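You operate a simulated robot arm through the tools that you are given. There is no shell and no other tool. Be economical: measure what you need, move in short steps, check, and stop when the job is done.

You are at the controls of a simulated robot arm. One attempt, no reset.

JOB
Put the silver ring weight that says "10 newton" from the top of the soft bench on the top of the check bench and the silver ring weight marked "6 newton" on the flat silver disc. Open the stock drawer, fetch the yellow foam block from the inside of the stock drawer and set it on the grey layered block, then shut the drawer. Open the masters door, take the low teal box that expires last from the top of the long bench and put it on the top shelf of the tall grey cupboard, then shut the door. Take the wide brass weight on the top of the long bench and put it away on the top of the water bench. The order is free. Set down upright: silver ring weight, low teal box.

It is judged by the outcome, as a careful person would: the job done as asked, and still so three seconds after it is handed in. It fails if anything else is knocked over, pushed out of place, dropped, spilled or broken.

ROBOT AND FRAMES
A 7-joint arm with a two-finger parallel gripper on a trunk, on a base that drives. Base frame: it is fixed to the floor where the robot stands at the start and does not move with it; the origin is under the middle of the robot, x ahead of it, y to its left, z up; the surface under the hand at the start is at about z = 900. Lengths are in mm, angles in rad, forces in N, time in s.
Its first joint turns from -2.897 to 2.897 rad. Places, roughly: flat silver disc [1000, 500, 1000]; grey layered block (8x6x3 cm) [-1400, 1600, 900]; low teal box [-250, -2500, 1000]; masters door [3100, 200, 1000]; silver ring weight [750, 0, 1000]; stock drawer [-1100, 0, 300]; top of the check bench [3700, 800, 900]; top of the water bench [2700, -1900, 900]; top shelf of the tall grey cupboard [3400, -100, 1600]; wide brass weight [1000, -3250, 1000]; yellow foam block [-1250, 0, 250]. Payload 3.43 kg.
The tool frame sits at the grasp point between the pads (the TCP): z along the fingers, y along the line on which they close. The tips reach 30 mm beyond it. The gripper opens to 94 mm. The fingers are 28 mm wide and 10 mm thick; the gripper's body (50 by 96 mm) begins 55 mm behind the TCP.
Orientation is that of the tool frame in the base frame, as a unit quaternion [w, x, y, z]. With the fingers straight down and closing along the base's y, the tool's x points along the base's -x, its y along +y and its z along -z.

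CONTROLS
- The arm moves only by the tool arm_command. Its argument "targets" is a list of rows, each an object of numbers (a shift or turn left out is 0, a gripper value left out holds the last): "x", "y", "z": the shift along the base's x, y, z in mm; "ax", "ay", "az": the turn, a rotation vector about the base's x, y, z in rad; "hand": the closure, from 0 (fully open) to 1 (shut). In form: [{"x": .., "y": .., "z": .., "ax": .., "ay": .., "az": .., "hand": ..}, ...]. A call has 1 to 10 rows; each row shifts and turns the commanded pose from where the row before left it. Rows are played at 5 a second. More than 50 mm and 0.15 rad between two rows, or a gripper value outside its range, and nothing of the call is played. Where a pose cannot be reached the arm comes as near as it can. A force on the tool above 40 N (or 10 N above the force at the start of the call, whichever is more), or a blocked arm, ends the call early, and 0.2 s more pass. Each finger travels about 45 mm/s and halts on what it meets, pressing with about 45 N; the grip force reading is that of the motor and also rises with nothing between the fingers. The clock runs only during rows and for 0.2 s after the last one: add rows that do not move to give the fingers time. The reply holds the time, the measured pose of the TCP, the force on the tool along the base axes, the opening and the grip force, in the units named above and with some noise, with the torque about the TCP (base axes, N m) and any sound that the robot's microphone picked up.
- Cameras (640 x 400 px; columns grow to the right, rows downward): "scene" is now at [470.5, 140.2, 1296.4]; the picture's right is [-0.83, -0.56, 0.00], its down [-0.47, 0.69, -0.55] and it looks along [0.31, -0.46, -0.83] (base axes); focal length 214 px, centre (320, 200). "wrist" rides on the gripper at [76, 14, -103] in the tool frame; the picture's right is [-0.18, 0.98, 0.00], its down [-0.75, -0.14, -0.64] and it looks along [-0.63, -0.12, 0.77] (tool axes); focal length 243 px, centre (320, 200). There is no depth. A picture from a camera that has moved, and an enlarged one, comes with that camera's place and axes in the base frame and with its lens. The place of the scene camera against the robot may be out by one fixed shift of up to 18 mm in any direction.
- capture(camera): a new picture of that camera. No time passes.
- move_column(by): slides the trunk up (or, below 0, down) by that many mm; the arm and the scene camera ride with it, the base frame stays. It gives what a move gives, with no picture.
- roll_base(legs): drives the robot by 1 to 6 legs, each [ahead, left, turn to the left] in mm, mm and rad, along the robot's own axes; the way and the turn of a leg run together, so that a leg with both is an arc; at most 1500 mm and 3.142 rad a leg. The arm and the cameras ride along, it lands a little off, and it stops where it bumps. It gives what a move gives.
- pan_tilt(pan, tilt): turns the head with the scene camera to pan (to the left, within 1.798 rad either way) and tilt (down, from -0.506 to 1.204), counted from straight ahead of the robot. It gives what a move gives.
- enlarge(camera, box): a new picture of the part [left, top, right, bottom] of that camera's present view, enlarged. No time passes.
- close_job(): hands the job in; it is judged then, once.

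Go step by step. Nothing tells you exact positions but the pictures and the camera data: compare them with the known pose of the tool, close in by small moves and look again before you grip or let go. The budget is 207 turns and 200 pictures, counting those below and the enlarged ones. Unless the task says otherwise, let go and move clear before handing in, and close with one line.

The tools are called after "Call:" by a JSON object that holds its "method" and its "body". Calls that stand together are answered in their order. arm_command: Moves the arm, as the interface text tells. Its arguments: {"type":"object","properties":{"targets":{"type":"array","items":{"type":"object","properties":{"x":{"type":"number"},"y":{"type":"number"},"z":{"type":"number"},"ax":{"type":"number"},"ay":{"type":"number"},"az":{"type":"number"},"hand":{"type":"number"}}}}},"required":["targets"]} The other tools are called the same way: move_column (by) slides the trunk up or down; roll_base (legs) drives the base; pan_tilt (pan, tilt) turns the head that bears the scene camera; capture (camera) takes a picture; enlarge (camera, box) takes an enlarged picture of a part of a camera's view; close_job () hands the job in.

At the start:

```text
clock: 0.0
tcp_pos: [614.9, 225.5, 1116.3]
tool_rot: [0.0, 0.0, 1.0, 0.0]
contact_force: [0.7, -0.2, 0.7]
wrist_torque: [-0.01, 0.02, -0.02]
grip_width: 94.2
gripper_force: 0.1
trunk travel left (down, up): [-375.0, 235.0]
robot x, y, heading: [1.1, -1.0, 0.003]
head pan, tilt: [-0.972, 0.983]
```

scene: 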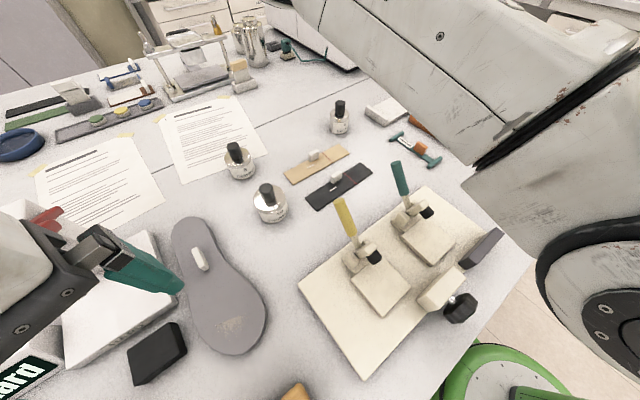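
wrist: 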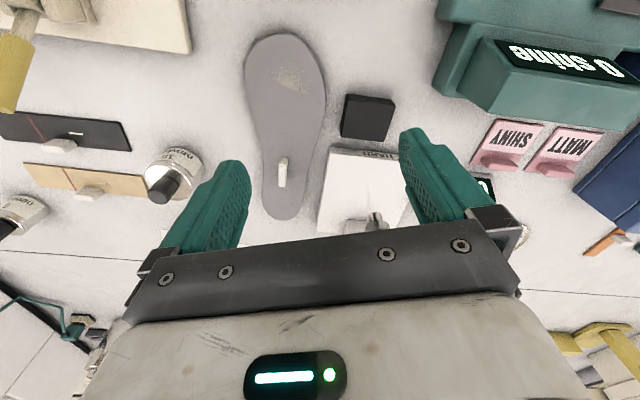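

I see the soft bench with three silver weights with black knobs, two hinged testers on a white board, and a shoe sole. I'll enlarge to read the weights and look around.

Call:
{"method": "enlarge", "body": {"camera": "scene", "box": [200, 80, 380, 240]}}

Call:
{"method": "enlarge", "body": {"camera": "wrist", "box": [0, 60, 260, 240]}}

Call:
{"method": "pan_tilt", "body": {"pan": 0, "tilt": 0.7}}

Call:
{"method": "capture", "body": {"camera": "scene"}}

```text
2.50 times, centred on (290, 160) of scene
camera zoom: at [470.5, 140.2, 1296.4], right [-0.83, -0.56, 0.0], down [-0.47, 0.69, -0.55], along [0.31, -0.46, -0.83], focal length 536 px, centre (395, 300)
```

zoom: 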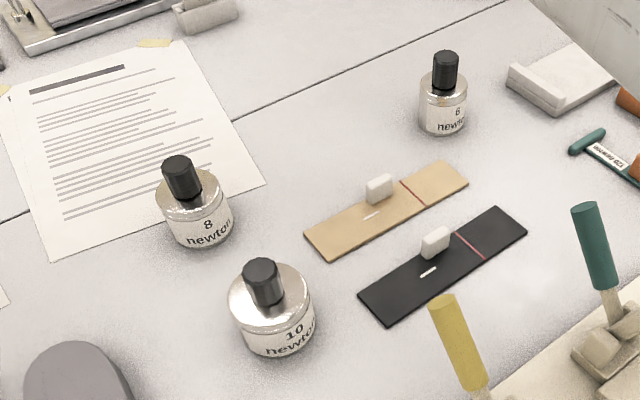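

```text
2.22 times, centred on (130, 150) of wrist
camera zoom: at [539.5, 241.2, 1219.0], right [0.18, 0.98, 0.0], down [0.75, -0.14, 0.64], along [0.63, -0.12, -0.77], focal length 539 px, centre (742, 311)
```

zoom: 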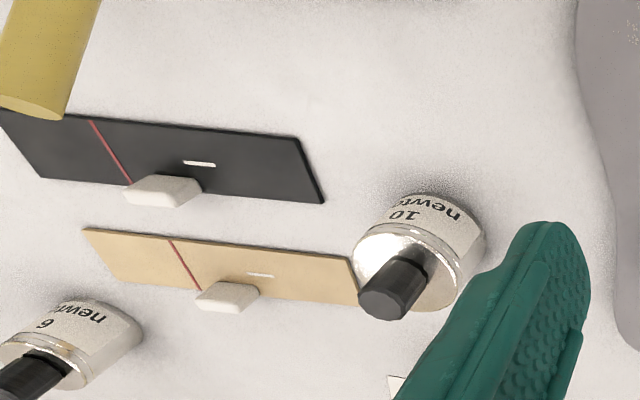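

```text
clock: 1.2
tcp_pos: [614.9, 226.2, 1116.7]
tool_rot: [-0.001, 0.001, 1.0, -0.001]
contact_force: [0.0, 0.5, 0.6]
wrist_torque: [0.0, -0.01, 0.0]
grip_width: 94.0
gripper_force: 0.1
trunk travel left (down, up): [-375.0, 235.0]
robot x, y, heading: [-3.6, 0.6, 0.003]
head pan, tilt: [0.0, 0.7]
```

```text
195 pictures are left
camera scene: at [515.5, 198.5, 1318.5], right [0.0, -1.0, 0.0], down [-0.64, 0.0, -0.76], along [0.76, 0.0, -0.64], focal length 214 px, centre (320, 200)
```

scene: 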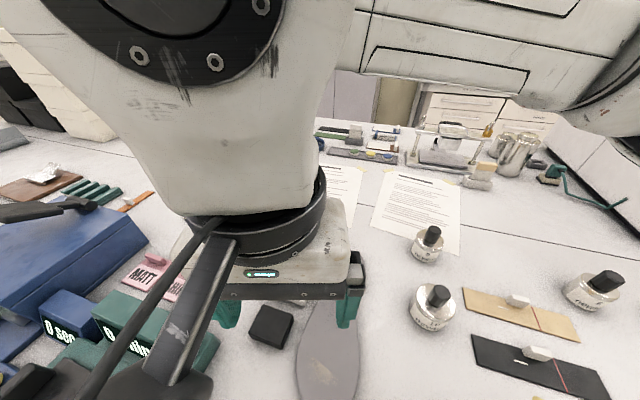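

The 10 N weight is near (690, 10), the 6 N near (711, -315). Next I look for the silver disc and survey the room.

Call:
{"method": "pan_tilt", "body": {"pan": 0.9, "tilt": 0.6}}

Call:
{"method": "capture", "body": {"camera": "scene"}}

Call:
{"method": "pan_tilt", "body": {"pan": 1.79, "tilt": 0.4}}

Call:
{"method": "capture", "body": {"camera": "scene"}}

Call:
{"method": "pan_tilt", "body": {"pan": -0.5, "tilt": 0.2}}

Call:
{"method": "capture", "body": {"camera": "scene"}}

Call:
{"method": "pan_tilt", "body": {"pan": -1.79, "tilt": 0.4}}

Call:
{"method": "capture", "body": {"camera": "scene"}}

```text
clock: 2.5
tcp_pos: [616.0, 226.4, 1114.8]
tool_rot: [0.0, 0.0, 1.0, 0.0]
contact_force: [0.2, 0.4, 0.0]
wrist_torque: [0.0, 0.0, 0.01]
grip_width: 94.1
gripper_force: 0.1
trunk travel left (down, up): [-375.0, 235.0]
robot x, y, heading: [0.9, 3.9, -0.0]
head pan, tilt: [0.901, 0.6]
```

```text
194 pictures are left
camera scene: at [485.5, 267.8, 1327.1], right [0.78, -0.62, 0.0], down [-0.35, -0.44, -0.82], along [0.51, 0.65, -0.57], focal length 214 px, centre (320, 200)
```

scene: 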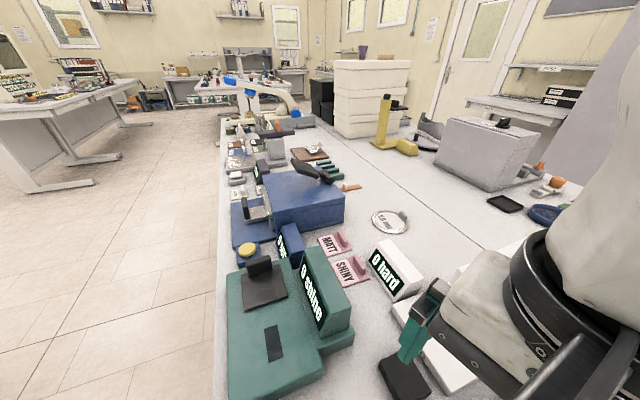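

```text
clock: 3.6
tcp_pos: [614.7, 225.8, 1116.2]
tool_rot: [0.0, 0.0, 1.0, 0.0]
contact_force: [0.0, 0.3, 0.9]
wrist_torque: [0.01, -0.01, -0.01]
grip_width: 94.2
gripper_force: 0.1
trunk travel left (down, up): [-375.0, 235.0]
robot x, y, heading: [-0.6, -2.5, 0.001]
head pan, tilt: [1.791, 0.4]
```

```text
193 pictures are left
camera scene: at [410.4, 289.0, 1345.4], right [0.98, 0.22, 0.0], down [0.08, -0.38, -0.92], along [-0.2, 0.9, -0.39], focal length 214 px, centre (320, 200)
```

scene: 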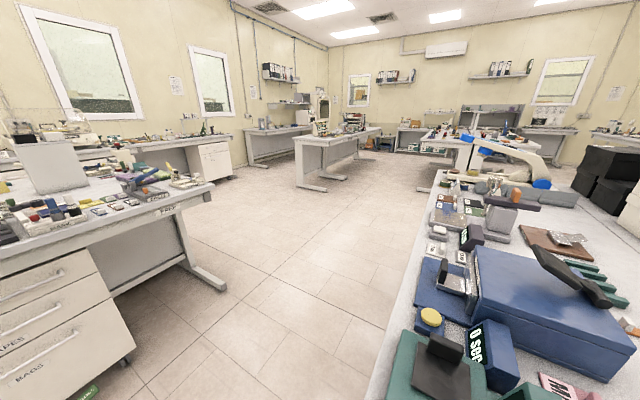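

```text
clock: 5.8
tcp_pos: [616.4, 226.3, 1116.9]
tool_rot: [0.0, 0.0, 1.0, 0.0]
contact_force: [0.4, 0.1, 0.6]
wrist_torque: [-0.04, 0.01, -0.02]
grip_width: 94.1
gripper_force: 0.1
trunk travel left (down, up): [-375.0, 235.0]
robot x, y, heading: [0.6, 0.2, -0.002]
head pan, tilt: [-0.499, 0.201]
```

```text
192 pictures are left
camera scene: at [512.4, 154.0, 1363.9], right [-0.48, -0.88, 0.0], down [-0.18, 0.1, -0.98], along [0.86, -0.47, -0.2], focal length 214 px, centre (320, 200)
```

scene: 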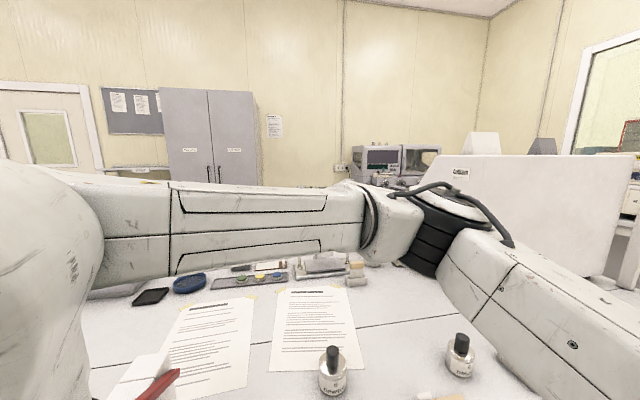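

```text
clock: 7.2
tcp_pos: [614.2, 226.7, 1117.6]
tool_rot: [0.0, 0.001, 1.0, 0.0]
contact_force: [-0.1, -0.3, -1.0]
wrist_torque: [0.0, -0.01, 0.02]
grip_width: 94.1
gripper_force: 0.1
trunk travel left (down, up): [-375.0, 235.0]
robot x, y, heading: [-2.2, -2.3, 0.003]
head pan, tilt: [-1.791, 0.4]
```

```text
191 pictures are left
camera scene: at [410.4, 108.1, 1345.4], right [-0.98, 0.22, 0.0], down [0.08, 0.38, -0.92], along [-0.2, -0.9, -0.39], focal length 214 px, centre (320, 200)
```

scene: 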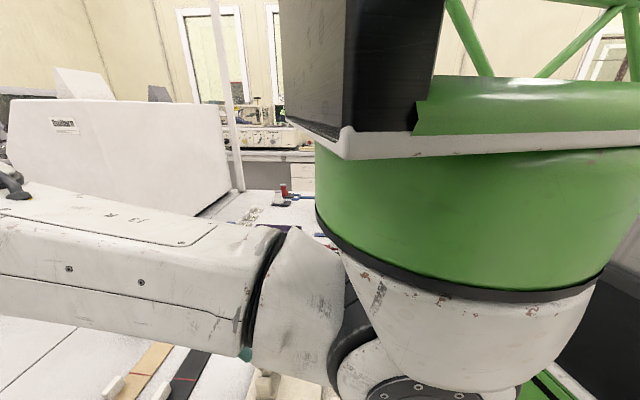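

The silver disc is near (946, 523) on this bench; the cupboard stands behind it at the far side. I'll first bring the hand over toward the 6 N weight.

Call:
{"method": "arm_command", "body": {"targets": [{"x": 8, "y": -48, "z": 6}, {"x": 8, "y": -48, "z": 6}, {"x": 8, "y": -48, "z": 6}, {"x": 8, "y": -48, "z": 6}, {"x": 8, "y": -48, "z": 6}, {"x": 8, "y": -48}, {"x": 8, "y": -48}, {"x": 8, "y": -48}, {"x": 8, "y": -48}, {"x": 8, "y": -48}]}}

Call:
{"method": "pan_tilt", "body": {"pan": -0.8, "tilt": 0.8}}

Call:
{"method": "capture", "body": {"camera": "wrist"}}

Call:
{"method": "capture", "body": {"camera": "scene"}}

```text
clock: 9.4
tcp_pos: [697.6, -253.8, 1146.5]
tool_rot: [0.0, -0.001, 1.0, 0.0]
contact_force: [0.3, 0.6, 0.0]
wrist_torque: [-0.01, -0.01, -0.03]
grip_width: 94.0
gripper_force: 0.0
trunk travel left (down, up): [-375.0, 235.0]
robot x, y, heading: [-1.1, 0.1, -0.001]
head pan, tilt: [-1.791, 0.4]
```

```text
clock: 10.7
tcp_pos: [697.1, -253.6, 1145.6]
tool_rot: [0.0, 0.0, 1.0, 0.0]
contact_force: [0.0, -0.5, 0.6]
wrist_torque: [-0.02, 0.02, 0.0]
grip_width: 94.2
gripper_force: 0.1
trunk travel left (down, up): [-375.0, 235.0]
robot x, y, heading: [-1.0, 0.1, -0.0]
head pan, tilt: [-0.799, 0.799]
```

```text
190 pictures are left
camera wrist: at [621.6, -238.2, 1248.1], right [0.18, 0.98, 0.0], down [0.75, -0.14, 0.64], along [0.63, -0.12, -0.77], focal length 243 px, centre (320, 200)
```

wrist: 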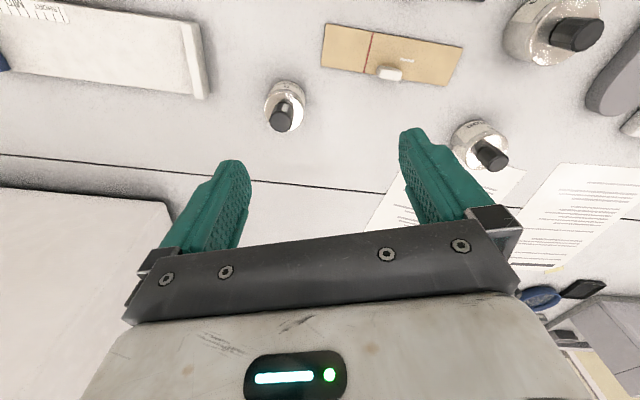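

```text
189 pictures are left
camera scene: at [486.7, 140.5, 1310.3], right [-0.72, -0.7, 0.0], down [-0.5, 0.51, -0.7], along [0.49, -0.5, -0.72], focal length 214 px, centre (320, 200)
```

scene: 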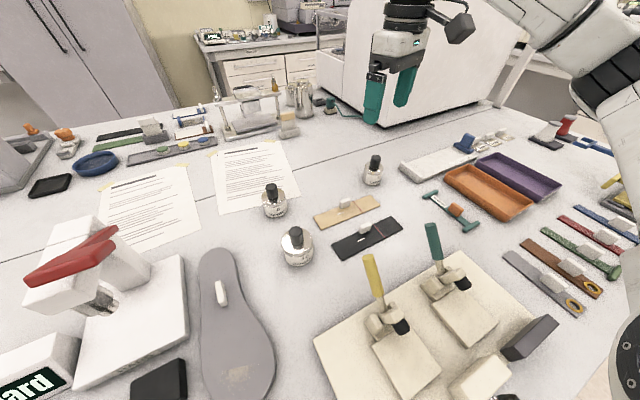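

The 6 N weight appears at about (708, -298), knob top near z≈984. I'll move above it and descend halfway, then check.

Call:
{"method": "arm_command", "body": {"targets": [{"x": 11, "y": -44}, {"z": -45}, {"z": -40}, {}]}}

Call:
{"method": "capture", "body": {"camera": "wrist"}}

Call:
{"method": "capture", "body": {"camera": "scene"}}

```text
clock: 11.7
tcp_pos: [705.1, -300.8, 1060.4]
tool_rot: [-0.001, 0.003, 1.0, 0.001]
contact_force: [0.9, -0.1, -0.4]
wrist_torque: [-0.01, -0.01, 0.0]
grip_width: 94.0
gripper_force: 0.1
trunk travel left (down, up): [-375.0, 235.0]
robot x, y, heading: [3.8, -1.8, -0.0]
head pan, tilt: [-0.799, 0.799]
```

```text
188 pictures are left
camera wrist: at [630.5, -285.6, 1163.0], right [0.19, 0.98, 0.0], down [0.75, -0.15, 0.64], along [0.63, -0.12, -0.77], focal length 243 px, centre (320, 200)
```

wrist: 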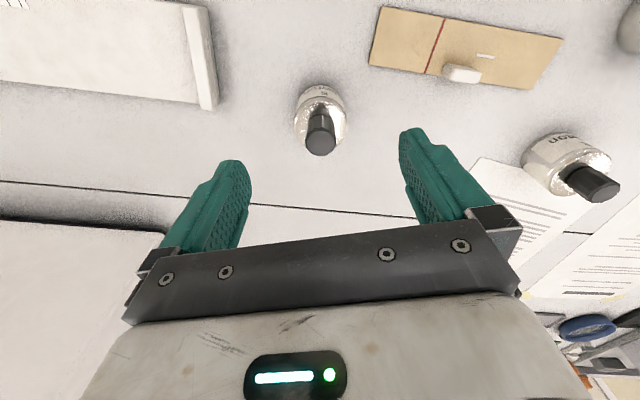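

```text
187 pictures are left
camera scene: at [486.7, 140.5, 1310.3], right [-0.72, -0.7, 0.0], down [-0.5, 0.51, -0.7], along [0.49, -0.5, -0.72], focal length 214 px, centre (320, 200)
```

scene: 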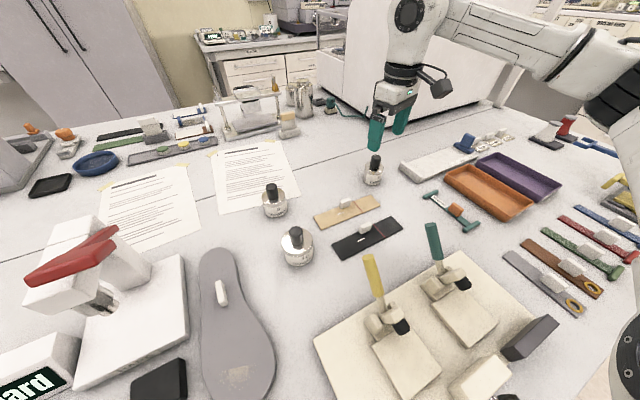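

The weight is centred laterally between the fingers. I'll descend further in steps and look.

Call:
{"method": "arm_command", "body": {"targets": [{"z": -30}, {"z": -30}, {}]}}

Call:
{"method": "capture", "body": {"camera": "wrist"}}

Call:
{"method": "enlarge", "body": {"camera": "scene", "box": [310, 80, 470, 200]}}

```text
clock: 12.5
tcp_pos: [706.6, -298.8, 1001.1]
tool_rot: [0.0, 0.0, 1.0, 0.0]
contact_force: [0.1, 0.4, -0.3]
wrist_torque: [0.0, 0.04, -0.01]
grip_width: 94.0
gripper_force: 0.0
trunk travel left (down, up): [-375.0, 235.0]
robot x, y, heading: [-2.6, 1.9, -0.002]
head pan, tilt: [-0.799, 0.799]
```

```text
186 pictures are left
camera wrist: at [631.0, -284.5, 1103.8], right [0.18, 0.98, 0.0], down [0.75, -0.14, 0.64], along [0.63, -0.12, -0.77], focal length 243 px, centre (320, 200)
```

wrist: 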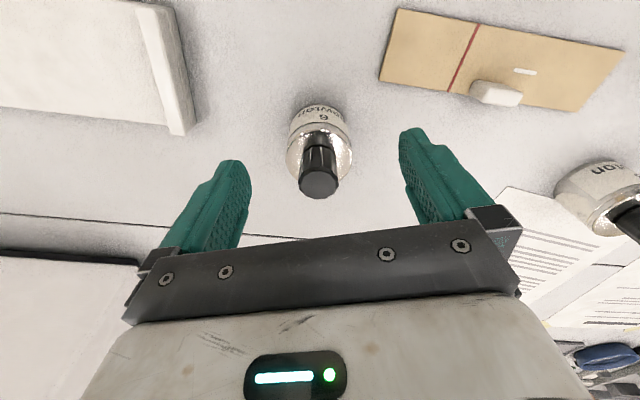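

```text
3.33 times, centred on (390, 140) of scene
camera zoom: at [486.7, 140.5, 1310.3], right [-0.72, -0.7, 0.0], down [-0.5, 0.51, -0.7], along [0.49, -0.5, -0.72], focal length 715 px, centre (87, 400)
```

zoom: 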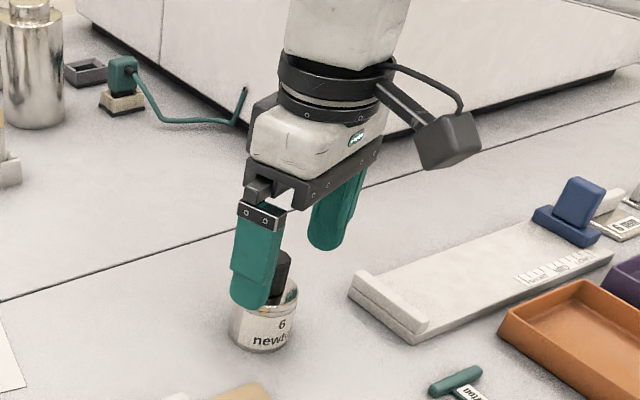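

The fingers straddle the weight. I'll shift slightly forward and lower onto the body.

Call:
{"method": "arm_command", "body": {"targets": [{"x": 6, "z": -25}, {"z": -25}, {}]}}

Call:
{"method": "capture", "body": {"camera": "wrist"}}

Call:
{"method": "enlarge", "body": {"camera": "scene", "box": [310, 80, 470, 200]}}

```text
clock: 13.3
tcp_pos: [711.0, -298.5, 950.0]
tool_rot: [-0.001, 0.002, 1.0, -0.001]
contact_force: [0.7, -0.5, -0.1]
wrist_torque: [0.01, -0.01, 0.01]
grip_width: 94.2
gripper_force: 0.0
trunk travel left (down, up): [-375.0, 235.0]
robot x, y, heading: [-1.0, -2.4, 0.001]
head pan, tilt: [-0.799, 0.799]
```

```text
184 pictures are left
camera wrist: at [635.7, -284.8, 1052.7], right [0.19, 0.98, 0.0], down [0.75, -0.14, 0.64], along [0.63, -0.12, -0.77], focal length 243 px, centre (320, 200)
```

wrist: 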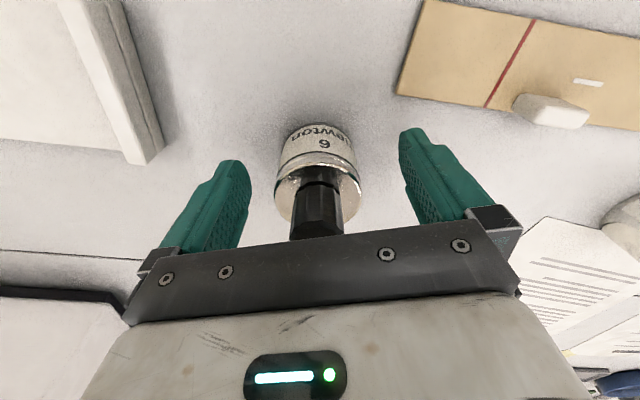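

```text
3.33 times, centred on (390, 140) of scene
camera zoom: at [486.8, 140.5, 1310.3], right [-0.72, -0.7, 0.0], down [-0.5, 0.51, -0.7], along [0.49, -0.5, -0.72], focal length 715 px, centre (87, 400)
```

zoom: 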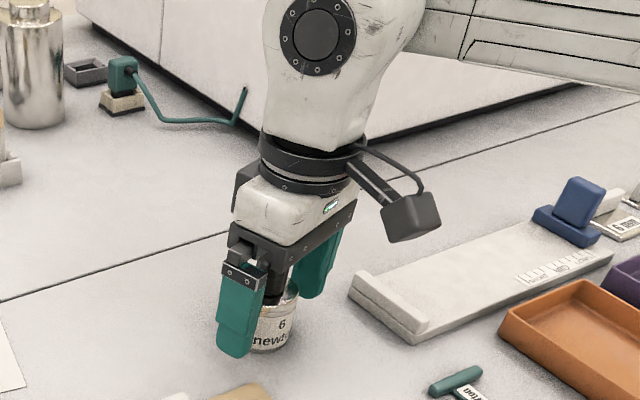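

The tips reach well down the body; closing now.

Call:
{"method": "arm_command", "body": {"targets": [{"z": -8, "hand": 1}, {"hand": 1}, {"hand": 1}, {"hand": 1}, {"hand": 1}, {"hand": 1}]}}

Call:
{"method": "arm_command", "body": {"targets": [{"z": 30}, {"z": 50}, {"z": 50}, {"z": 50}, {"z": 20}, {}]}}

Call:
{"method": "capture", "body": {"camera": "wrist"}}

Call:
{"method": "pan_tilt", "body": {"pan": 1.7, "tilt": 1.0}}

Call:
{"method": "capture", "body": {"camera": "scene"}}

```text
clock: 14.7
tcp_pos: [712.0, -298.5, 943.2]
tool_rot: [0.0, 0.0, 1.0, 0.001]
contact_force: [-0.2, -1.8, 0.4]
wrist_torque: [-0.11, -0.12, -0.06]
grip_width: 53.3
gripper_force: 44.7
trunk travel left (down, up): [-375.0, 235.0]
robot x, y, heading: [-0.9, -1.6, 0.001]
head pan, tilt: [-0.799, 0.799]
```

```text
clock: 16.1
tcp_pos: [711.7, -296.6, 1116.6]
tool_rot: [0.001, -0.001, 1.0, -0.001]
contact_force: [0.2, -0.2, -6.0]
wrist_torque: [0.01, 0.08, 0.0]
grip_width: 53.3
gripper_force: 45.9
out of reach, approached as far as the arm can: row 4
trunk travel left (down, up): [-375.0, 235.0]
robot x, y, heading: [0.6, 0.4, -0.0]
head pan, tilt: [-0.799, 0.799]
```

```text
182 pictures are left
camera wrist: at [636.4, -281.8, 1219.0], right [0.18, 0.98, 0.0], down [0.75, -0.14, 0.64], along [0.63, -0.12, -0.77], focal length 243 px, centre (320, 200)
```

wrist: 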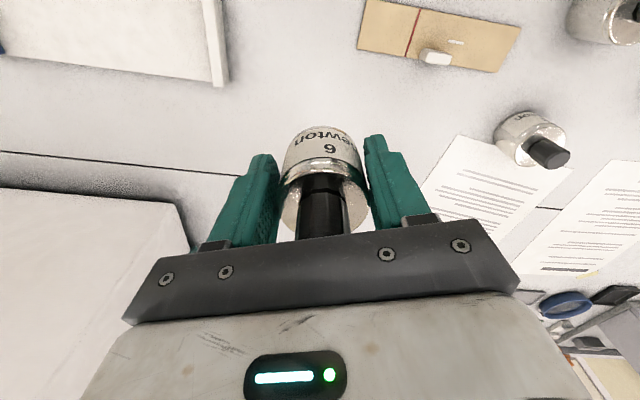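

```text
clock: 18.4
tcp_pos: [712.6, -296.6, 1116.2]
tool_rot: [0.001, 0.0, 1.0, 0.0]
contact_force: [0.7, 0.5, -6.0]
wrist_torque: [-0.01, 0.05, -0.02]
grip_width: 53.3
gripper_force: 44.8
trunk travel left (down, up): [-375.0, 235.0]
robot x, y, heading: [-3.6, 5.1, 0.003]
head pan, tilt: [1.7, 1.0]
```

```text
181 pictures are left
camera scene: at [421.7, 267.4, 1295.2], right [0.99, 0.13, 0.0], down [0.11, -0.83, -0.54], along [-0.07, 0.54, -0.84], focal length 214 px, centre (320, 200)
```

scene: 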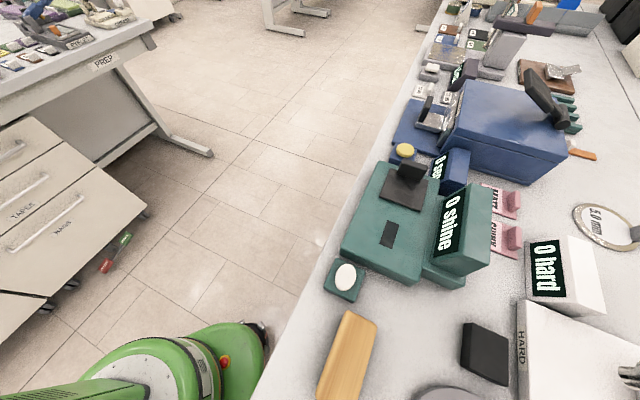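

The 6 N weight is held. The bench runs skewed (about 0.34 rad) to my axes; I'll drive along its edge toward the disc.

Call:
{"method": "roll_base", "body": {"legs": [[100, 283, 0]]}}

Call:
{"method": "pan_tilt", "body": {"pan": 0.3, "tilt": 0.8}}

Call:
{"method": "capture", "body": {"camera": "scene"}}

```text
clock: 20.4
tcp_pos: [813.0, -12.0, 1116.3]
tool_rot: [0.0, 0.001, 1.0, 0.0]
contact_force: [-1.2, 0.0, -6.0]
wrist_torque: [-0.01, 0.06, 0.0]
grip_width: 53.1
gripper_force: 45.0
trunk travel left (down, up): [-375.0, 235.0]
robot x, y, heading: [97.7, 284.0, -0.001]
head pan, tilt: [1.7, 1.0]
```

```text
clock: 21.9
tcp_pos: [811.4, -13.4, 1116.3]
tool_rot: [-0.001, 0.0, 1.0, 0.0]
contact_force: [-0.6, 1.0, -5.5]
wrist_torque: [0.01, 0.02, 0.0]
grip_width: 53.2
gripper_force: 44.3
trunk travel left (down, up): [-375.0, 235.0]
robot x, y, heading: [100.8, 280.0, -0.0]
head pan, tilt: [0.3, 0.799]
```

```text
180 pictures are left
camera scene: at [607.6, 505.5, 1310.2], right [0.3, -0.95, 0.0], down [-0.68, -0.21, -0.7], along [0.67, 0.21, -0.72], focal length 214 px, centre (320, 200)
```

scene: 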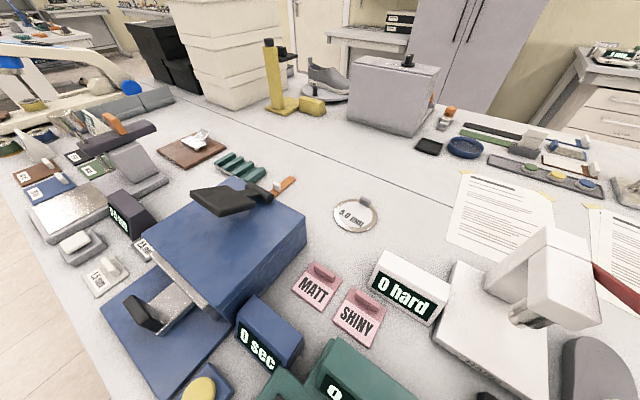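

Call:
{"method": "enlarge", "body": {"camera": "scene", "box": [280, 160, 440, 260]}}

```text
4.00 times, centred on (360, 210) of scene
camera zoom: at [607.6, 505.5, 1310.2], right [0.3, -0.95, 0.0], down [-0.68, -0.21, -0.7], along [0.67, 0.21, -0.72], focal length 858 px, centre (160, 160)
```

zoom: 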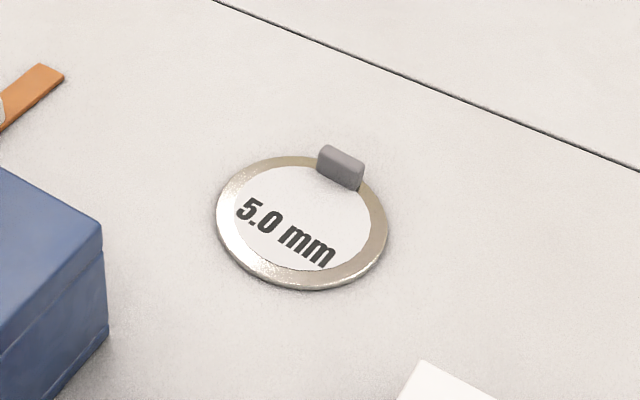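

The disc (≈106 mm wide, with a small grey handle at its far right rim) has its centre near (953, 526). I'll raise the trunk for clearance and carry the weight over.

Call:
{"method": "move_column", "body": {"by": 100}}

Call:
{"method": "arm_command", "body": {"targets": [{"x": 14, "y": 47}, {"x": 14, "y": 47}, {"x": 14, "y": 47}, {"x": 14, "y": 47}, {"x": 14, "y": 47}, {"x": 14, "y": 47}, {"x": 14, "y": 47}, {"x": 14, "y": 47}, {"x": 14, "y": 47}, {"x": 14, "y": 47}]}}

Call:
{"method": "arm_command", "body": {"targets": [{"y": 47}, {"y": 22}, {"z": -50}, {"z": -50}, {}]}}

Call:
{"method": "capture", "body": {"camera": "wrist"}}

Call:
{"method": "capture", "body": {"camera": "scene"}}

```text
clock: 23.3
tcp_pos: [812.3, -12.7, 1217.7]
tool_rot: [0.001, 0.0, 1.0, 0.0]
contact_force: [0.5, 0.1, -6.0]
wrist_torque: [0.01, 0.08, 0.02]
grip_width: 53.1
gripper_force: 45.1
trunk travel left (down, up): [-475.0, 135.0]
robot x, y, heading: [98.7, 281.3, 0.001]
head pan, tilt: [0.3, 0.799]
```

```text
clock: 25.5
tcp_pos: [953.0, 457.1, 1217.4]
tool_rot: [0.0, 0.001, 1.0, 0.001]
contact_force: [0.1, -0.4, -6.1]
wrist_torque: [0.0, 0.03, 0.04]
grip_width: 53.4
gripper_force: 44.9
trunk travel left (down, up): [-475.0, 135.0]
robot x, y, heading: [101.9, 280.0, 0.003]
head pan, tilt: [0.3, 0.799]
```

```text
clock: 26.7
tcp_pos: [954.9, 525.4, 1115.5]
tool_rot: [0.0, 0.0, 1.0, 0.001]
contact_force: [0.9, 0.6, -6.7]
wrist_torque: [0.0, 0.06, 0.01]
grip_width: 53.5
gripper_force: 45.2
trunk travel left (down, up): [-475.0, 135.0]
robot x, y, heading: [99.9, 284.7, -0.003]
head pan, tilt: [0.3, 0.799]
```

```text
178 pictures are left
camera wrist: at [878.8, 540.0, 1217.9], right [0.18, 0.98, 0.0], down [0.75, -0.14, 0.64], along [0.63, -0.12, -0.77], focal length 243 px, centre (320, 200)
```

wrist: 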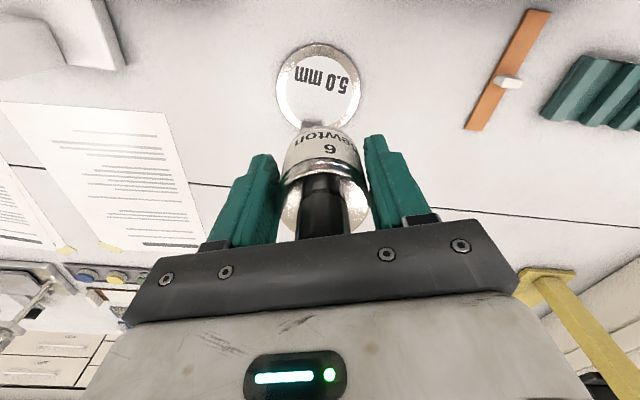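

```text
177 pictures are left
camera scene: at [607.9, 505.9, 1410.1], right [0.3, -0.96, 0.0], down [-0.69, -0.21, -0.7], along [0.67, 0.21, -0.72], focal length 214 px, centre (320, 200)
```

scene: 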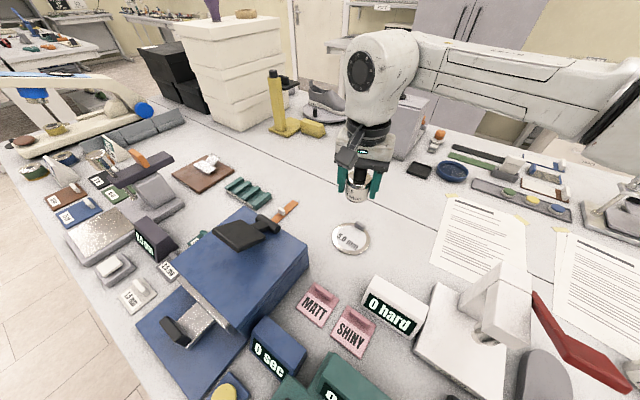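

The wrist view puts the disc centre at about (960, 522), handle on the far side. I'll descend to just above it.

Call:
{"method": "arm_command", "body": {"targets": [{"x": -2, "y": -2, "z": -50}, {"z": -50}, {"z": -46}, {}]}}

Call:
{"method": "capture", "body": {"camera": "wrist"}}

Call:
{"method": "enlarge", "body": {"camera": "scene", "box": [270, 170, 430, 270]}}

```text
clock: 27.7
tcp_pos: [949.7, 523.8, 971.0]
tool_rot: [0.0, 0.0, 1.0, 0.0]
contact_force: [0.3, 0.6, -5.8]
wrist_torque: [0.03, 0.02, 0.01]
grip_width: 53.5
gripper_force: 44.9
trunk travel left (down, up): [-475.0, 135.0]
robot x, y, heading: [99.4, 284.8, 0.003]
head pan, tilt: [0.3, 0.799]
```

```text
176 pictures are left
camera wrist: at [874.7, 538.7, 1073.0], right [0.18, 0.98, 0.0], down [0.75, -0.14, 0.64], along [0.63, -0.12, -0.77], focal length 243 px, centre (320, 200)
```

wrist: 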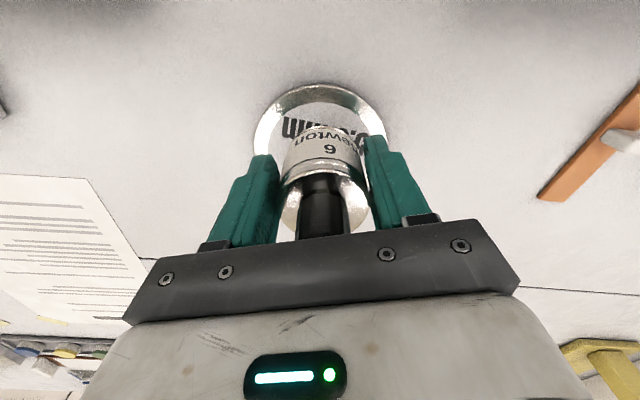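

```text
4.00 times, centred on (350, 220) of scene
camera zoom: at [607.9, 505.8, 1410.1], right [0.3, -0.96, 0.0], down [-0.69, -0.21, -0.7], along [0.67, 0.21, -0.72], focal length 858 px, centre (200, 120)
```

zoom: 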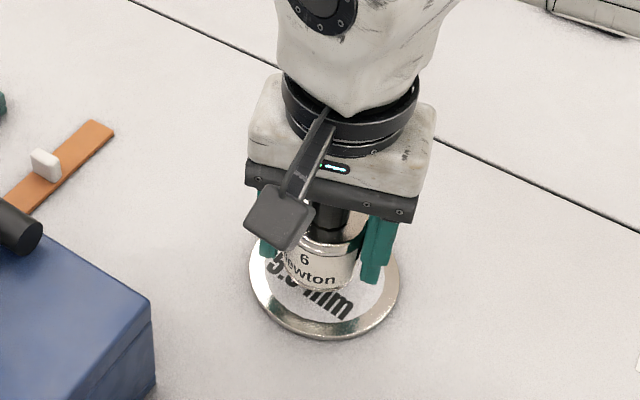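

Laterally centred; I'll shift 5 mm forward and lower until it touches.

Call:
{"method": "arm_command", "body": {"targets": [{"x": 5, "z": -5}, {"z": -6}, {"z": -4}, {}]}}

Call:
{"method": "arm_command", "body": {"targets": [{"z": -2}, {"z": -2}, {"z": -2}, {}]}}

Call:
{"method": "enlarge", "body": {"camera": "scene", "box": [270, 170, 430, 270]}}

```text
clock: 28.7
tcp_pos: [954.0, 525.0, 954.5]
tool_rot: [0.0, 0.0, 1.0, 0.0]
contact_force: [0.2, 0.1, -5.5]
wrist_torque: [0.03, 0.05, -0.01]
grip_width: 53.3
gripper_force: 45.1
trunk travel left (down, up): [-475.0, 135.0]
robot x, y, heading: [102.6, 282.3, -0.004]
head pan, tilt: [0.3, 0.799]
```

```text
clock: 29.7
tcp_pos: [956.0, 522.6, 947.8]
tool_rot: [0.0, 0.0, 1.0, 0.001]
contact_force: [-0.1, -0.3, -6.3]
wrist_torque: [-0.02, 0.06, 0.01]
grip_width: 53.3
gripper_force: 44.4
trunk travel left (down, up): [-475.0, 135.0]
robot x, y, heading: [102.3, 283.4, -0.003]
head pan, tilt: [0.3, 0.799]
```

```text
4.00 times, centred on (350, 220) of scene
camera zoom: at [607.8, 505.8, 1410.1], right [0.3, -0.96, 0.0], down [-0.69, -0.21, -0.7], along [0.67, 0.21, -0.72], focal length 858 px, centre (200, 120)
```

zoom: 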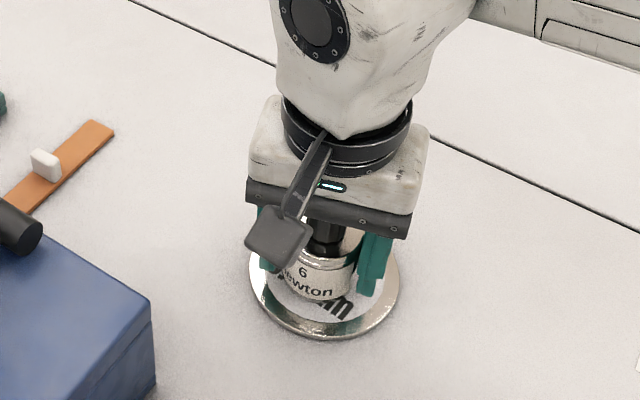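

Call:
{"method": "arm_command", "body": {"targets": [{"z": -1.5}, {"z": -1.5}, {}]}}

Call:
{"method": "arm_command", "body": {"targets": [{"z": -1.5}, {"z": -1.5}, {}]}}

```text
clock: 30.5
tcp_pos: [955.3, 523.8, 947.1]
tool_rot: [0.001, 0.0, 1.0, 0.0]
contact_force: [0.4, -0.9, 2.3]
wrist_torque: [-0.13, 0.06, -0.04]
grip_width: 53.5
gripper_force: 45.0
trunk travel left (down, up): [-475.0, 135.0]
robot x, y, heading: [101.0, 283.7, -0.001]
head pan, tilt: [0.3, 0.799]
```

```text
clock: 31.3
tcp_pos: [955.8, 523.6, 947.7]
tool_rot: [0.001, 0.001, 1.0, 0.001]
contact_force: [2.3, -2.7, 33.7]
wrist_torque: [-0.04, 0.02, -0.03]
grip_width: 53.3
gripper_force: 44.9
trunk travel left (down, up): [-475.0, 135.0]
robot x, y, heading: [98.4, 284.1, -0.002]
head pan, tilt: [0.3, 0.799]
```

It's touching down on the disc. I'll relieve the pressure and open a little, then retreat upward.

Call:
{"method": "arm_command", "body": {"targets": [{"z": 2}, {"z": 1}, {"hand": 0.25}, {"hand": 0.25}, {"hand": 0.25}, {}]}}

Call:
{"method": "arm_command", "body": {"targets": [{"z": 30}, {"z": 40}, {"z": 50}, {"z": 50}, {"z": 50}, {}]}}

Call:
{"method": "capture", "body": {"camera": "wrist"}}

Call:
{"method": "enlarge", "body": {"camera": "scene", "box": [270, 170, 430, 270]}}

```text
clock: 32.7
tcp_pos: [955.3, 523.2, 946.3]
tool_rot: [0.001, -0.001, 1.0, 0.0]
contact_force: [0.1, -0.4, -0.4]
wrist_torque: [0.01, 0.01, 0.0]
grip_width: 70.5
gripper_force: 0.1
trunk travel left (down, up): [-475.0, 135.0]
robot x, y, heading: [103.7, 281.7, -0.003]
head pan, tilt: [0.3, 0.799]
```

```text
clock: 34.1
tcp_pos: [956.1, 526.9, 1164.8]
tool_rot: [0.0, 0.0, 1.0, 0.0]
contact_force: [0.4, 0.4, -0.2]
wrist_torque: [-0.01, 0.01, 0.0]
grip_width: 70.8
gripper_force: 0.0
trunk travel left (down, up): [-475.0, 135.0]
robot x, y, heading: [97.5, 280.0, -0.003]
head pan, tilt: [0.3, 0.799]
```

```text
173 pictures are left
camera wrist: at [881.0, 541.4, 1268.0], right [0.18, 0.98, 0.0], down [0.75, -0.14, 0.64], along [0.63, -0.12, -0.77], focal length 243 px, centre (320, 200)
```

wrist: 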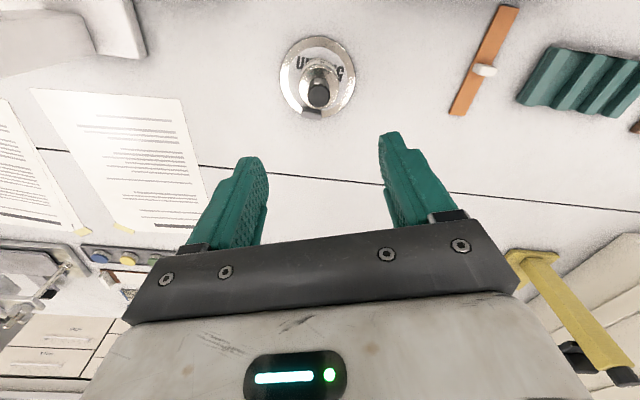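

```text
4.00 times, centred on (350, 220) of scene
camera zoom: at [607.5, 505.7, 1410.3], right [0.3, -0.96, 0.0], down [-0.68, -0.21, -0.7], along [0.67, 0.21, -0.72], focal length 858 px, centre (200, 120)
```

zoom: 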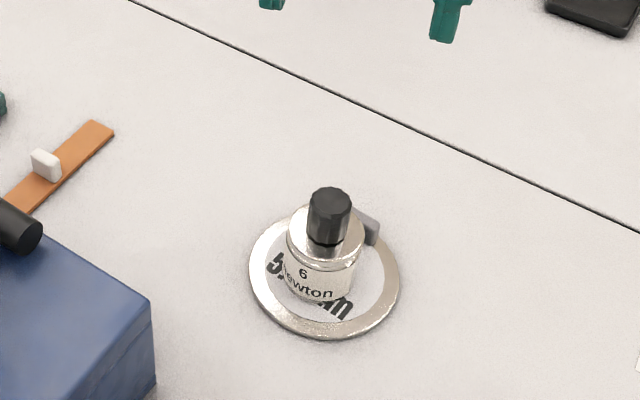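

The 6 N weight stands on the disc. Next the 10 N weight: I move the hand toward (690, 5).

Call:
{"method": "arm_command", "body": {"targets": [{"x": -26, "y": -42, "hand": 0}, {"x": -26, "y": -42}, {"x": -26, "y": -42}, {"x": -26, "y": -42}, {"x": -26, "y": -42}, {"x": -26, "y": -42}, {"x": -26, "y": -42}, {"x": -26, "y": -42}, {"x": -26, "y": -42}, {"x": -26, "y": -42}]}}

Call:
{"method": "arm_command", "body": {"targets": [{"y": -45}, {"y": -45}, {}]}}

Call:
{"method": "capture", "body": {"camera": "wrist"}}

```text
clock: 36.3
tcp_pos: [694.1, 104.7, 1167.6]
tool_rot: [0.0, -0.001, 1.0, 0.001]
contact_force: [-0.1, 0.1, 0.5]
wrist_torque: [-0.01, 0.01, -0.01]
grip_width: 93.7
gripper_force: 0.1
trunk travel left (down, up): [-475.0, 135.0]
robot x, y, heading: [101.9, 283.3, 0.004]
head pan, tilt: [0.3, 0.799]
```

```text
clock: 37.1
tcp_pos: [694.4, 11.9, 1166.7]
tool_rot: [0.0, 0.001, 1.0, -0.001]
contact_force: [-0.2, -0.9, 0.4]
wrist_torque: [0.01, -0.02, 0.01]
grip_width: 94.0
gripper_force: 0.0
trunk travel left (down, up): [-475.0, 135.0]
robot x, y, heading: [100.9, 281.7, 0.003]
head pan, tilt: [0.3, 0.799]
```

```text
171 pictures are left
camera wrist: at [618.1, 27.0, 1269.3], right [0.18, 0.98, 0.0], down [0.75, -0.14, 0.64], along [0.63, -0.12, -0.77], focal length 243 px, centre (320, 200)
```

wrist: 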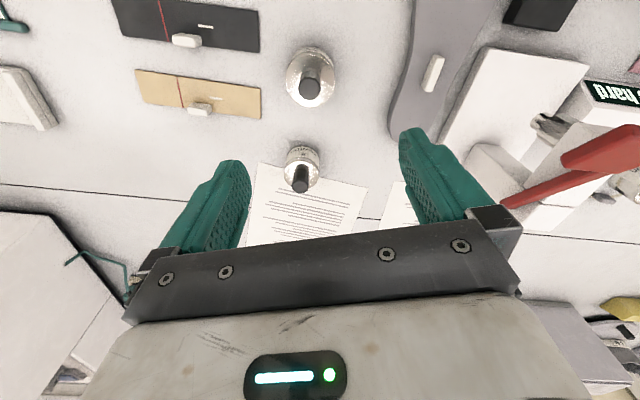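

The 10 N weight sits at about (688, 3); the 8 N is ~100 mm beyond it, clear of the fingers. Descending.

Call:
{"method": "arm_command", "body": {"targets": [{"x": -6, "y": -9, "z": -40}, {"z": -50}, {"z": -50}, {"z": -25}, {}]}}

Call:
{"method": "capture", "body": {"camera": "wrist"}}

```text
clock: 38.3
tcp_pos: [688.2, 3.4, 1001.8]
tool_rot: [0.0, 0.0, 1.0, 0.0]
contact_force: [0.7, 0.0, 0.6]
wrist_torque: [-0.02, 0.01, -0.01]
grip_width: 93.8
gripper_force: 0.0
trunk travel left (down, up): [-475.0, 135.0]
robot x, y, heading: [100.0, 283.7, 0.0]
head pan, tilt: [0.3, 0.799]
```

```text
170 pictures are left
camera wrist: at [612.1, 17.7, 1103.9], right [0.18, 0.98, 0.0], down [0.75, -0.14, 0.64], along [0.63, -0.12, -0.77], focal length 243 px, centre (320, 200)
```

wrist: 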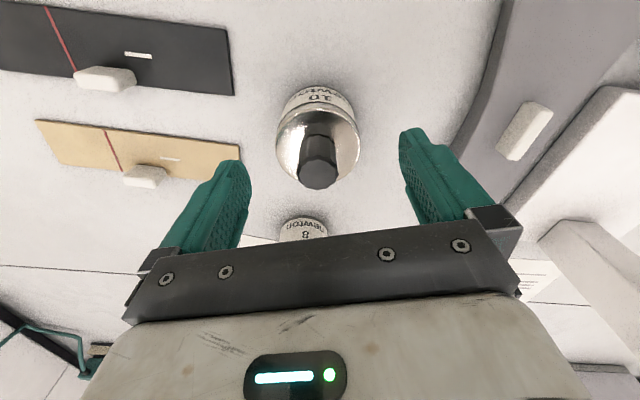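

Call:
{"method": "arm_command", "body": {"targets": [{"x": 3, "z": -30}, {"z": -28}, {}, {"hand": 1}, {"hand": 1}, {"hand": 1}, {"hand": 1}, {"hand": 1}]}}

Call:
{"method": "arm_command", "body": {"targets": [{"z": 30}, {"z": 50}, {"z": 50}, {"z": 50}, {"z": 50}, {}]}}

Call:
{"method": "capture", "body": {"camera": "wrist"}}

Call:
{"method": "pan_tilt", "body": {"pan": 1.2, "tilt": 0.35}}

Call:
{"method": "capture", "body": {"camera": "scene"}}

```text
clock: 40.1
tcp_pos: [691.9, 3.3, 943.8]
tool_rot: [0.0, 0.0, 1.0, -0.001]
contact_force: [-0.1, -4.7, 0.7]
wrist_torque: [-0.34, -0.17, -0.05]
grip_width: 62.6
gripper_force: 45.0
trunk travel left (down, up): [-475.0, 135.0]
robot x, y, heading: [102.1, 284.4, 0.006]
head pan, tilt: [0.3, 0.799]
```

```text
clock: 41.5
tcp_pos: [695.4, 4.9, 1173.6]
tool_rot: [0.0, 0.0, 1.0, -0.001]
contact_force: [0.6, -0.3, -9.7]
wrist_torque: [0.01, 0.08, 0.01]
grip_width: 62.7
gripper_force: 44.7
trunk travel left (down, up): [-475.0, 135.0]
robot x, y, heading: [100.5, 283.6, -0.001]
head pan, tilt: [0.3, 0.799]
```

```text
169 pictures are left
camera wrist: at [618.5, 19.8, 1275.4], right [0.18, 0.98, 0.0], down [0.75, -0.14, 0.64], along [0.63, -0.12, -0.77], focal length 243 px, centre (320, 200)
```

wrist: 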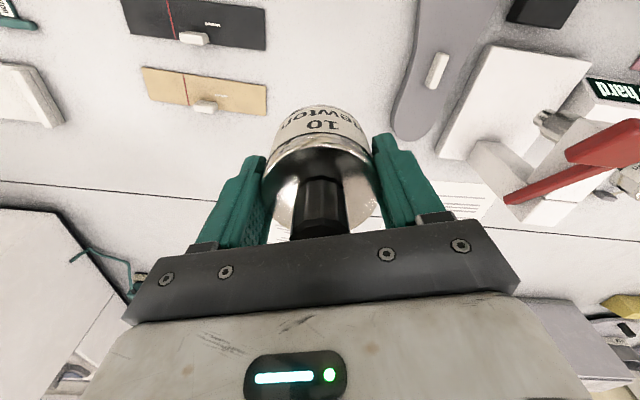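

```text
clock: 42.7
tcp_pos: [693.2, 4.1, 1173.4]
tool_rot: [0.0, 0.0, 1.0, 0.0]
contact_force: [0.0, 1.0, -10.6]
wrist_torque: [0.02, 0.01, 0.02]
grip_width: 62.7
gripper_force: 44.9
trunk travel left (down, up): [-475.0, 135.0]
robot x, y, heading: [101.0, 285.3, -0.001]
head pan, tilt: [1.201, 0.351]
```

```text
168 pictures are left
camera scene: at [564.3, 568.3, 1449.9], right [0.93, -0.36, 0.0], down [-0.12, -0.32, -0.94], along [0.34, 0.88, -0.34], focal length 214 px, centre (320, 200)
```

scene: 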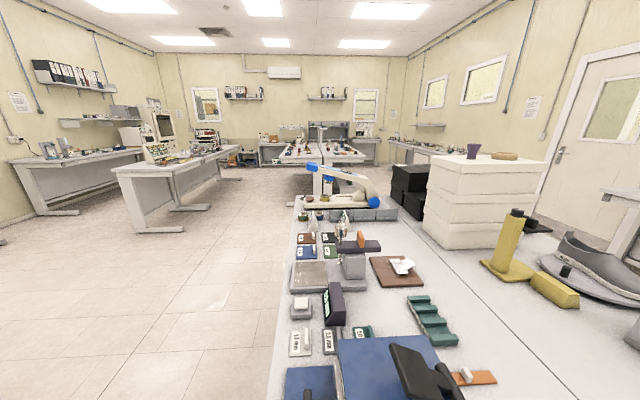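

The 10 N weight is held. I'll raise the trunk, tuck the arm, back off from the bench and turn left so I can drive round the bench's left end to the check bench.

Call:
{"method": "move_column", "body": {"by": 80}}

Call:
{"method": "arm_command", "body": {"targets": [{"x": -40, "y": 25}, {"x": -40, "y": 25}, {"x": -40, "y": 35}, {"x": -30, "y": 40}, {"y": 45}, {"y": 45}, {}]}}

Call:
{"method": "roll_base", "body": {"legs": [[-190, 67, 0], [0, 0, 1.229]]}}

Call:
{"method": "pan_tilt", "body": {"pan": 0, "tilt": 0.5}}

Call:
{"method": "capture", "body": {"camera": "scene"}}

```text
clock: 43.8
tcp_pos: [694.3, 3.2, 1253.3]
tool_rot: [0.0, 0.0, 1.0, 0.0]
contact_force: [-0.7, -0.1, -10.8]
wrist_torque: [0.02, 0.0, 0.01]
grip_width: 62.5
gripper_force: 45.4
trunk travel left (down, up): [-555.0, 55.0]
robot x, y, heading: [101.1, 282.2, 0.005]
head pan, tilt: [1.201, 0.351]
```

```text
refused: row 3 steps farther than a row can; nothing moved
```

```text
clock: 48.5
tcp_pos: [371.6, 813.9, 1252.8]
tool_rot: [0.0, -0.574, 0.819, 0.0]
contact_force: [0.6, -0.2, -10.1]
wrist_torque: [-0.04, 0.05, -0.02]
grip_width: 62.8
gripper_force: 45.0
trunk travel left (down, up): [-555.0, 55.0]
robot x, y, heading: [-94.0, 347.3, 1.221]
head pan, tilt: [1.201, 0.351]
```

```text
clock: 49.9
tcp_pos: [371.5, 814.0, 1252.4]
tool_rot: [0.001, -0.574, 0.819, 0.0]
contact_force: [0.1, -0.7, -10.3]
wrist_torque: [0.02, 0.05, 0.02]
grip_width: 62.6
gripper_force: 45.5
trunk travel left (down, up): [-555.0, 55.0]
robot x, y, heading: [-90.7, 348.6, 1.225]
head pan, tilt: [0.0, 0.499]
```

```text
167 pictures are left
camera scene: at [-106.0, 921.0, 1516.2], right [0.94, -0.34, 0.0], down [-0.16, -0.45, -0.88], along [0.3, 0.83, -0.48], focal length 214 px, centre (320, 200)
```

scene: 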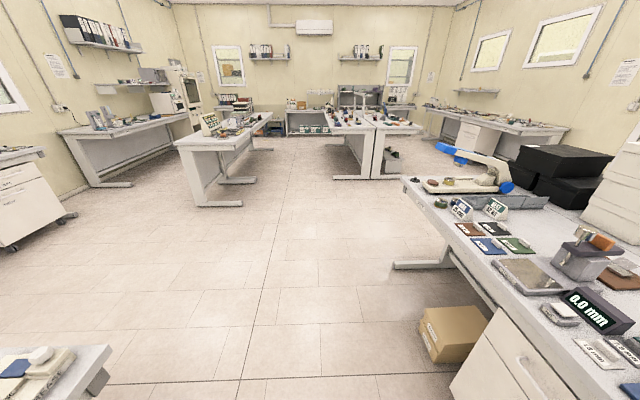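

The way along the aisle is clear. I drive ahead past the bench's end and look to the right.

Call:
{"method": "roll_base", "body": {"legs": [[1325, 0, 0], [1325, 0, 0]]}}

Call:
{"method": "pan_tilt", "body": {"pan": -1.3, "tilt": 0.5}}

Call:
{"method": "capture", "body": {"camera": "scene"}}

```text
clock: 62.8
tcp_pos: [1254.9, 3315.9, 1252.8]
tool_rot: [0.0, -0.581, 0.814, 0.0]
contact_force: [-0.6, 0.1, -10.2]
wrist_torque: [-0.01, -0.03, 0.0]
grip_width: 61.8
gripper_force: 45.5
trunk travel left (down, up): [-555.0, 55.0]
robot x, y, heading: [800.3, 2841.7, 1.24]
head pan, tilt: [0.0, 0.499]
```

```text
clock: 64.2
tcp_pos: [1256.4, 3316.4, 1251.4]
tool_rot: [0.0, -0.581, 0.814, 0.0]
contact_force: [-0.2, 0.4, -9.5]
wrist_torque: [-0.02, -0.02, 0.0]
grip_width: 62.1
gripper_force: 44.3
trunk travel left (down, up): [-555.0, 55.0]
robot x, y, heading: [801.5, 2842.5, 1.24]
head pan, tilt: [-1.3, 0.499]
```

```text
166 pictures are left
camera scene: at [837.1, 3323.2, 1516.2], right [-0.06, -1.0, 0.0], down [-0.48, 0.03, -0.88], along [0.88, -0.05, -0.48], focal length 214 px, centre (320, 200)
```

scene: 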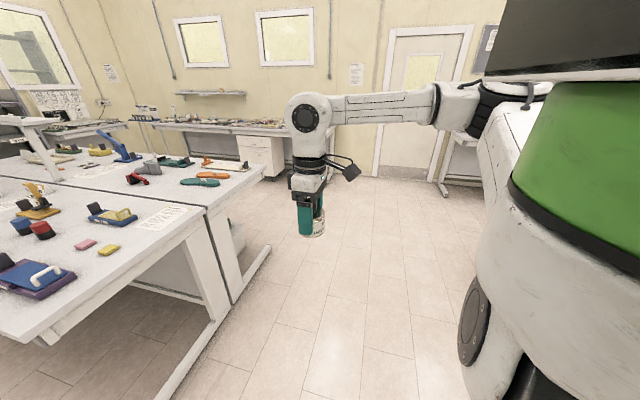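

Call:
{"method": "roll_base", "body": {"legs": [[0, 0, -1.582]]}}

Call:
{"method": "pan_tilt", "body": {"pan": -0.4, "tilt": 0.4}}

Call:
{"method": "capture", "body": {"camera": "scene"}}

```text
clock: 68.6
tcp_pos: [1243.7, 2360.7, 1252.7]
tool_rot: [0.001, 0.193, 0.981, -0.001]
contact_force: [0.2, 0.3, -9.9]
wrist_torque: [-0.02, 0.0, 0.02]
grip_width: 62.1
gripper_force: 45.4
trunk travel left (down, up): [-555.0, 55.0]
robot x, y, heading: [799.8, 2843.9, -0.389]
head pan, tilt: [-1.3, 0.499]
```

```text
clock: 69.8
tcp_pos: [1243.9, 2360.3, 1252.2]
tool_rot: [-0.001, 0.194, 0.981, 0.0]
contact_force: [0.1, 0.1, -10.1]
wrist_torque: [0.02, 0.01, 0.02]
grip_width: 61.8
gripper_force: 45.2
trunk travel left (down, up): [-555.0, 55.0]
robot x, y, heading: [798.4, 2845.2, -0.393]
head pan, tilt: [-0.4, 0.4]
```

```text
165 pictures are left
camera scene: at [1336.0, 2793.7, 1525.3], right [-0.71, -0.7, 0.0], down [-0.27, 0.28, -0.92], along [0.65, -0.65, -0.39], focal length 214 px, centre (320, 200)
```

scene: 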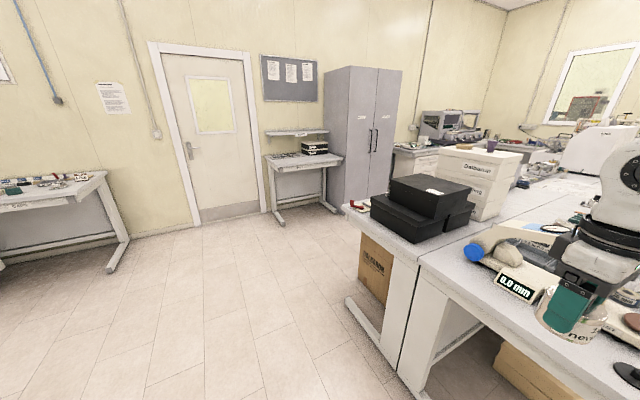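

The check bench is the small bench left of the cupboard, near (3650, 880). I drive ahead along the bench end, then look again.

Call:
{"method": "roll_base", "body": {"legs": [[0, 0, 0.05], [1200, 0, 0], [1200, 0, 0]]}}

Call:
{"method": "pan_tilt", "body": {"pan": -0.6, "tilt": 0.5}}

Call:
{"method": "capture", "body": {"camera": "scene"}}

```text
clock: 82.0
tcp_pos: [3587.0, 1665.3, 1253.7]
tool_rot: [0.0, 0.144, 0.99, 0.0]
contact_force: [0.2, -1.2, -10.3]
wrist_torque: [0.02, 0.01, -0.02]
grip_width: 61.5
gripper_force: 45.4
trunk travel left (down, up): [-555.0, 55.0]
robot x, y, heading: [3099.7, 2099.7, -0.287]
head pan, tilt: [-0.4, 0.4]
```

```text
clock: 82.8
tcp_pos: [3588.9, 1664.5, 1252.7]
tool_rot: [0.0, 0.144, 0.99, 0.0]
contact_force: [0.0, -0.2, -9.6]
wrist_torque: [-0.02, 0.01, 0.0]
grip_width: 61.3
gripper_force: 44.6
trunk travel left (down, up): [-555.0, 55.0]
robot x, y, heading: [3096.3, 2102.0, -0.288]
head pan, tilt: [-0.6, 0.499]
```

```text
164 pictures are left
camera scene: at [3622.4, 2095.0, 1516.2], right [-0.77, -0.63, 0.0], down [-0.3, 0.37, -0.88], along [0.56, -0.68, -0.48], focal length 214 px, centre (320, 200)
```

scene: 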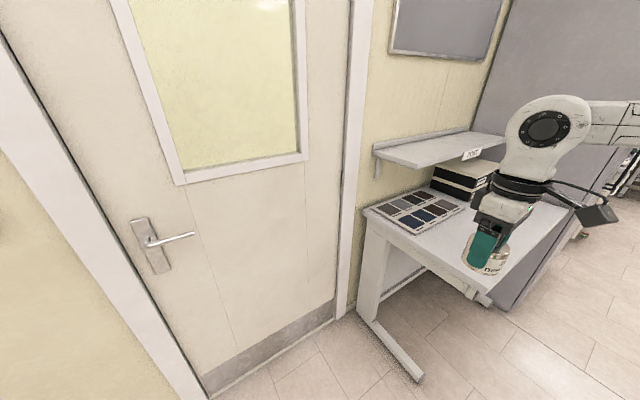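

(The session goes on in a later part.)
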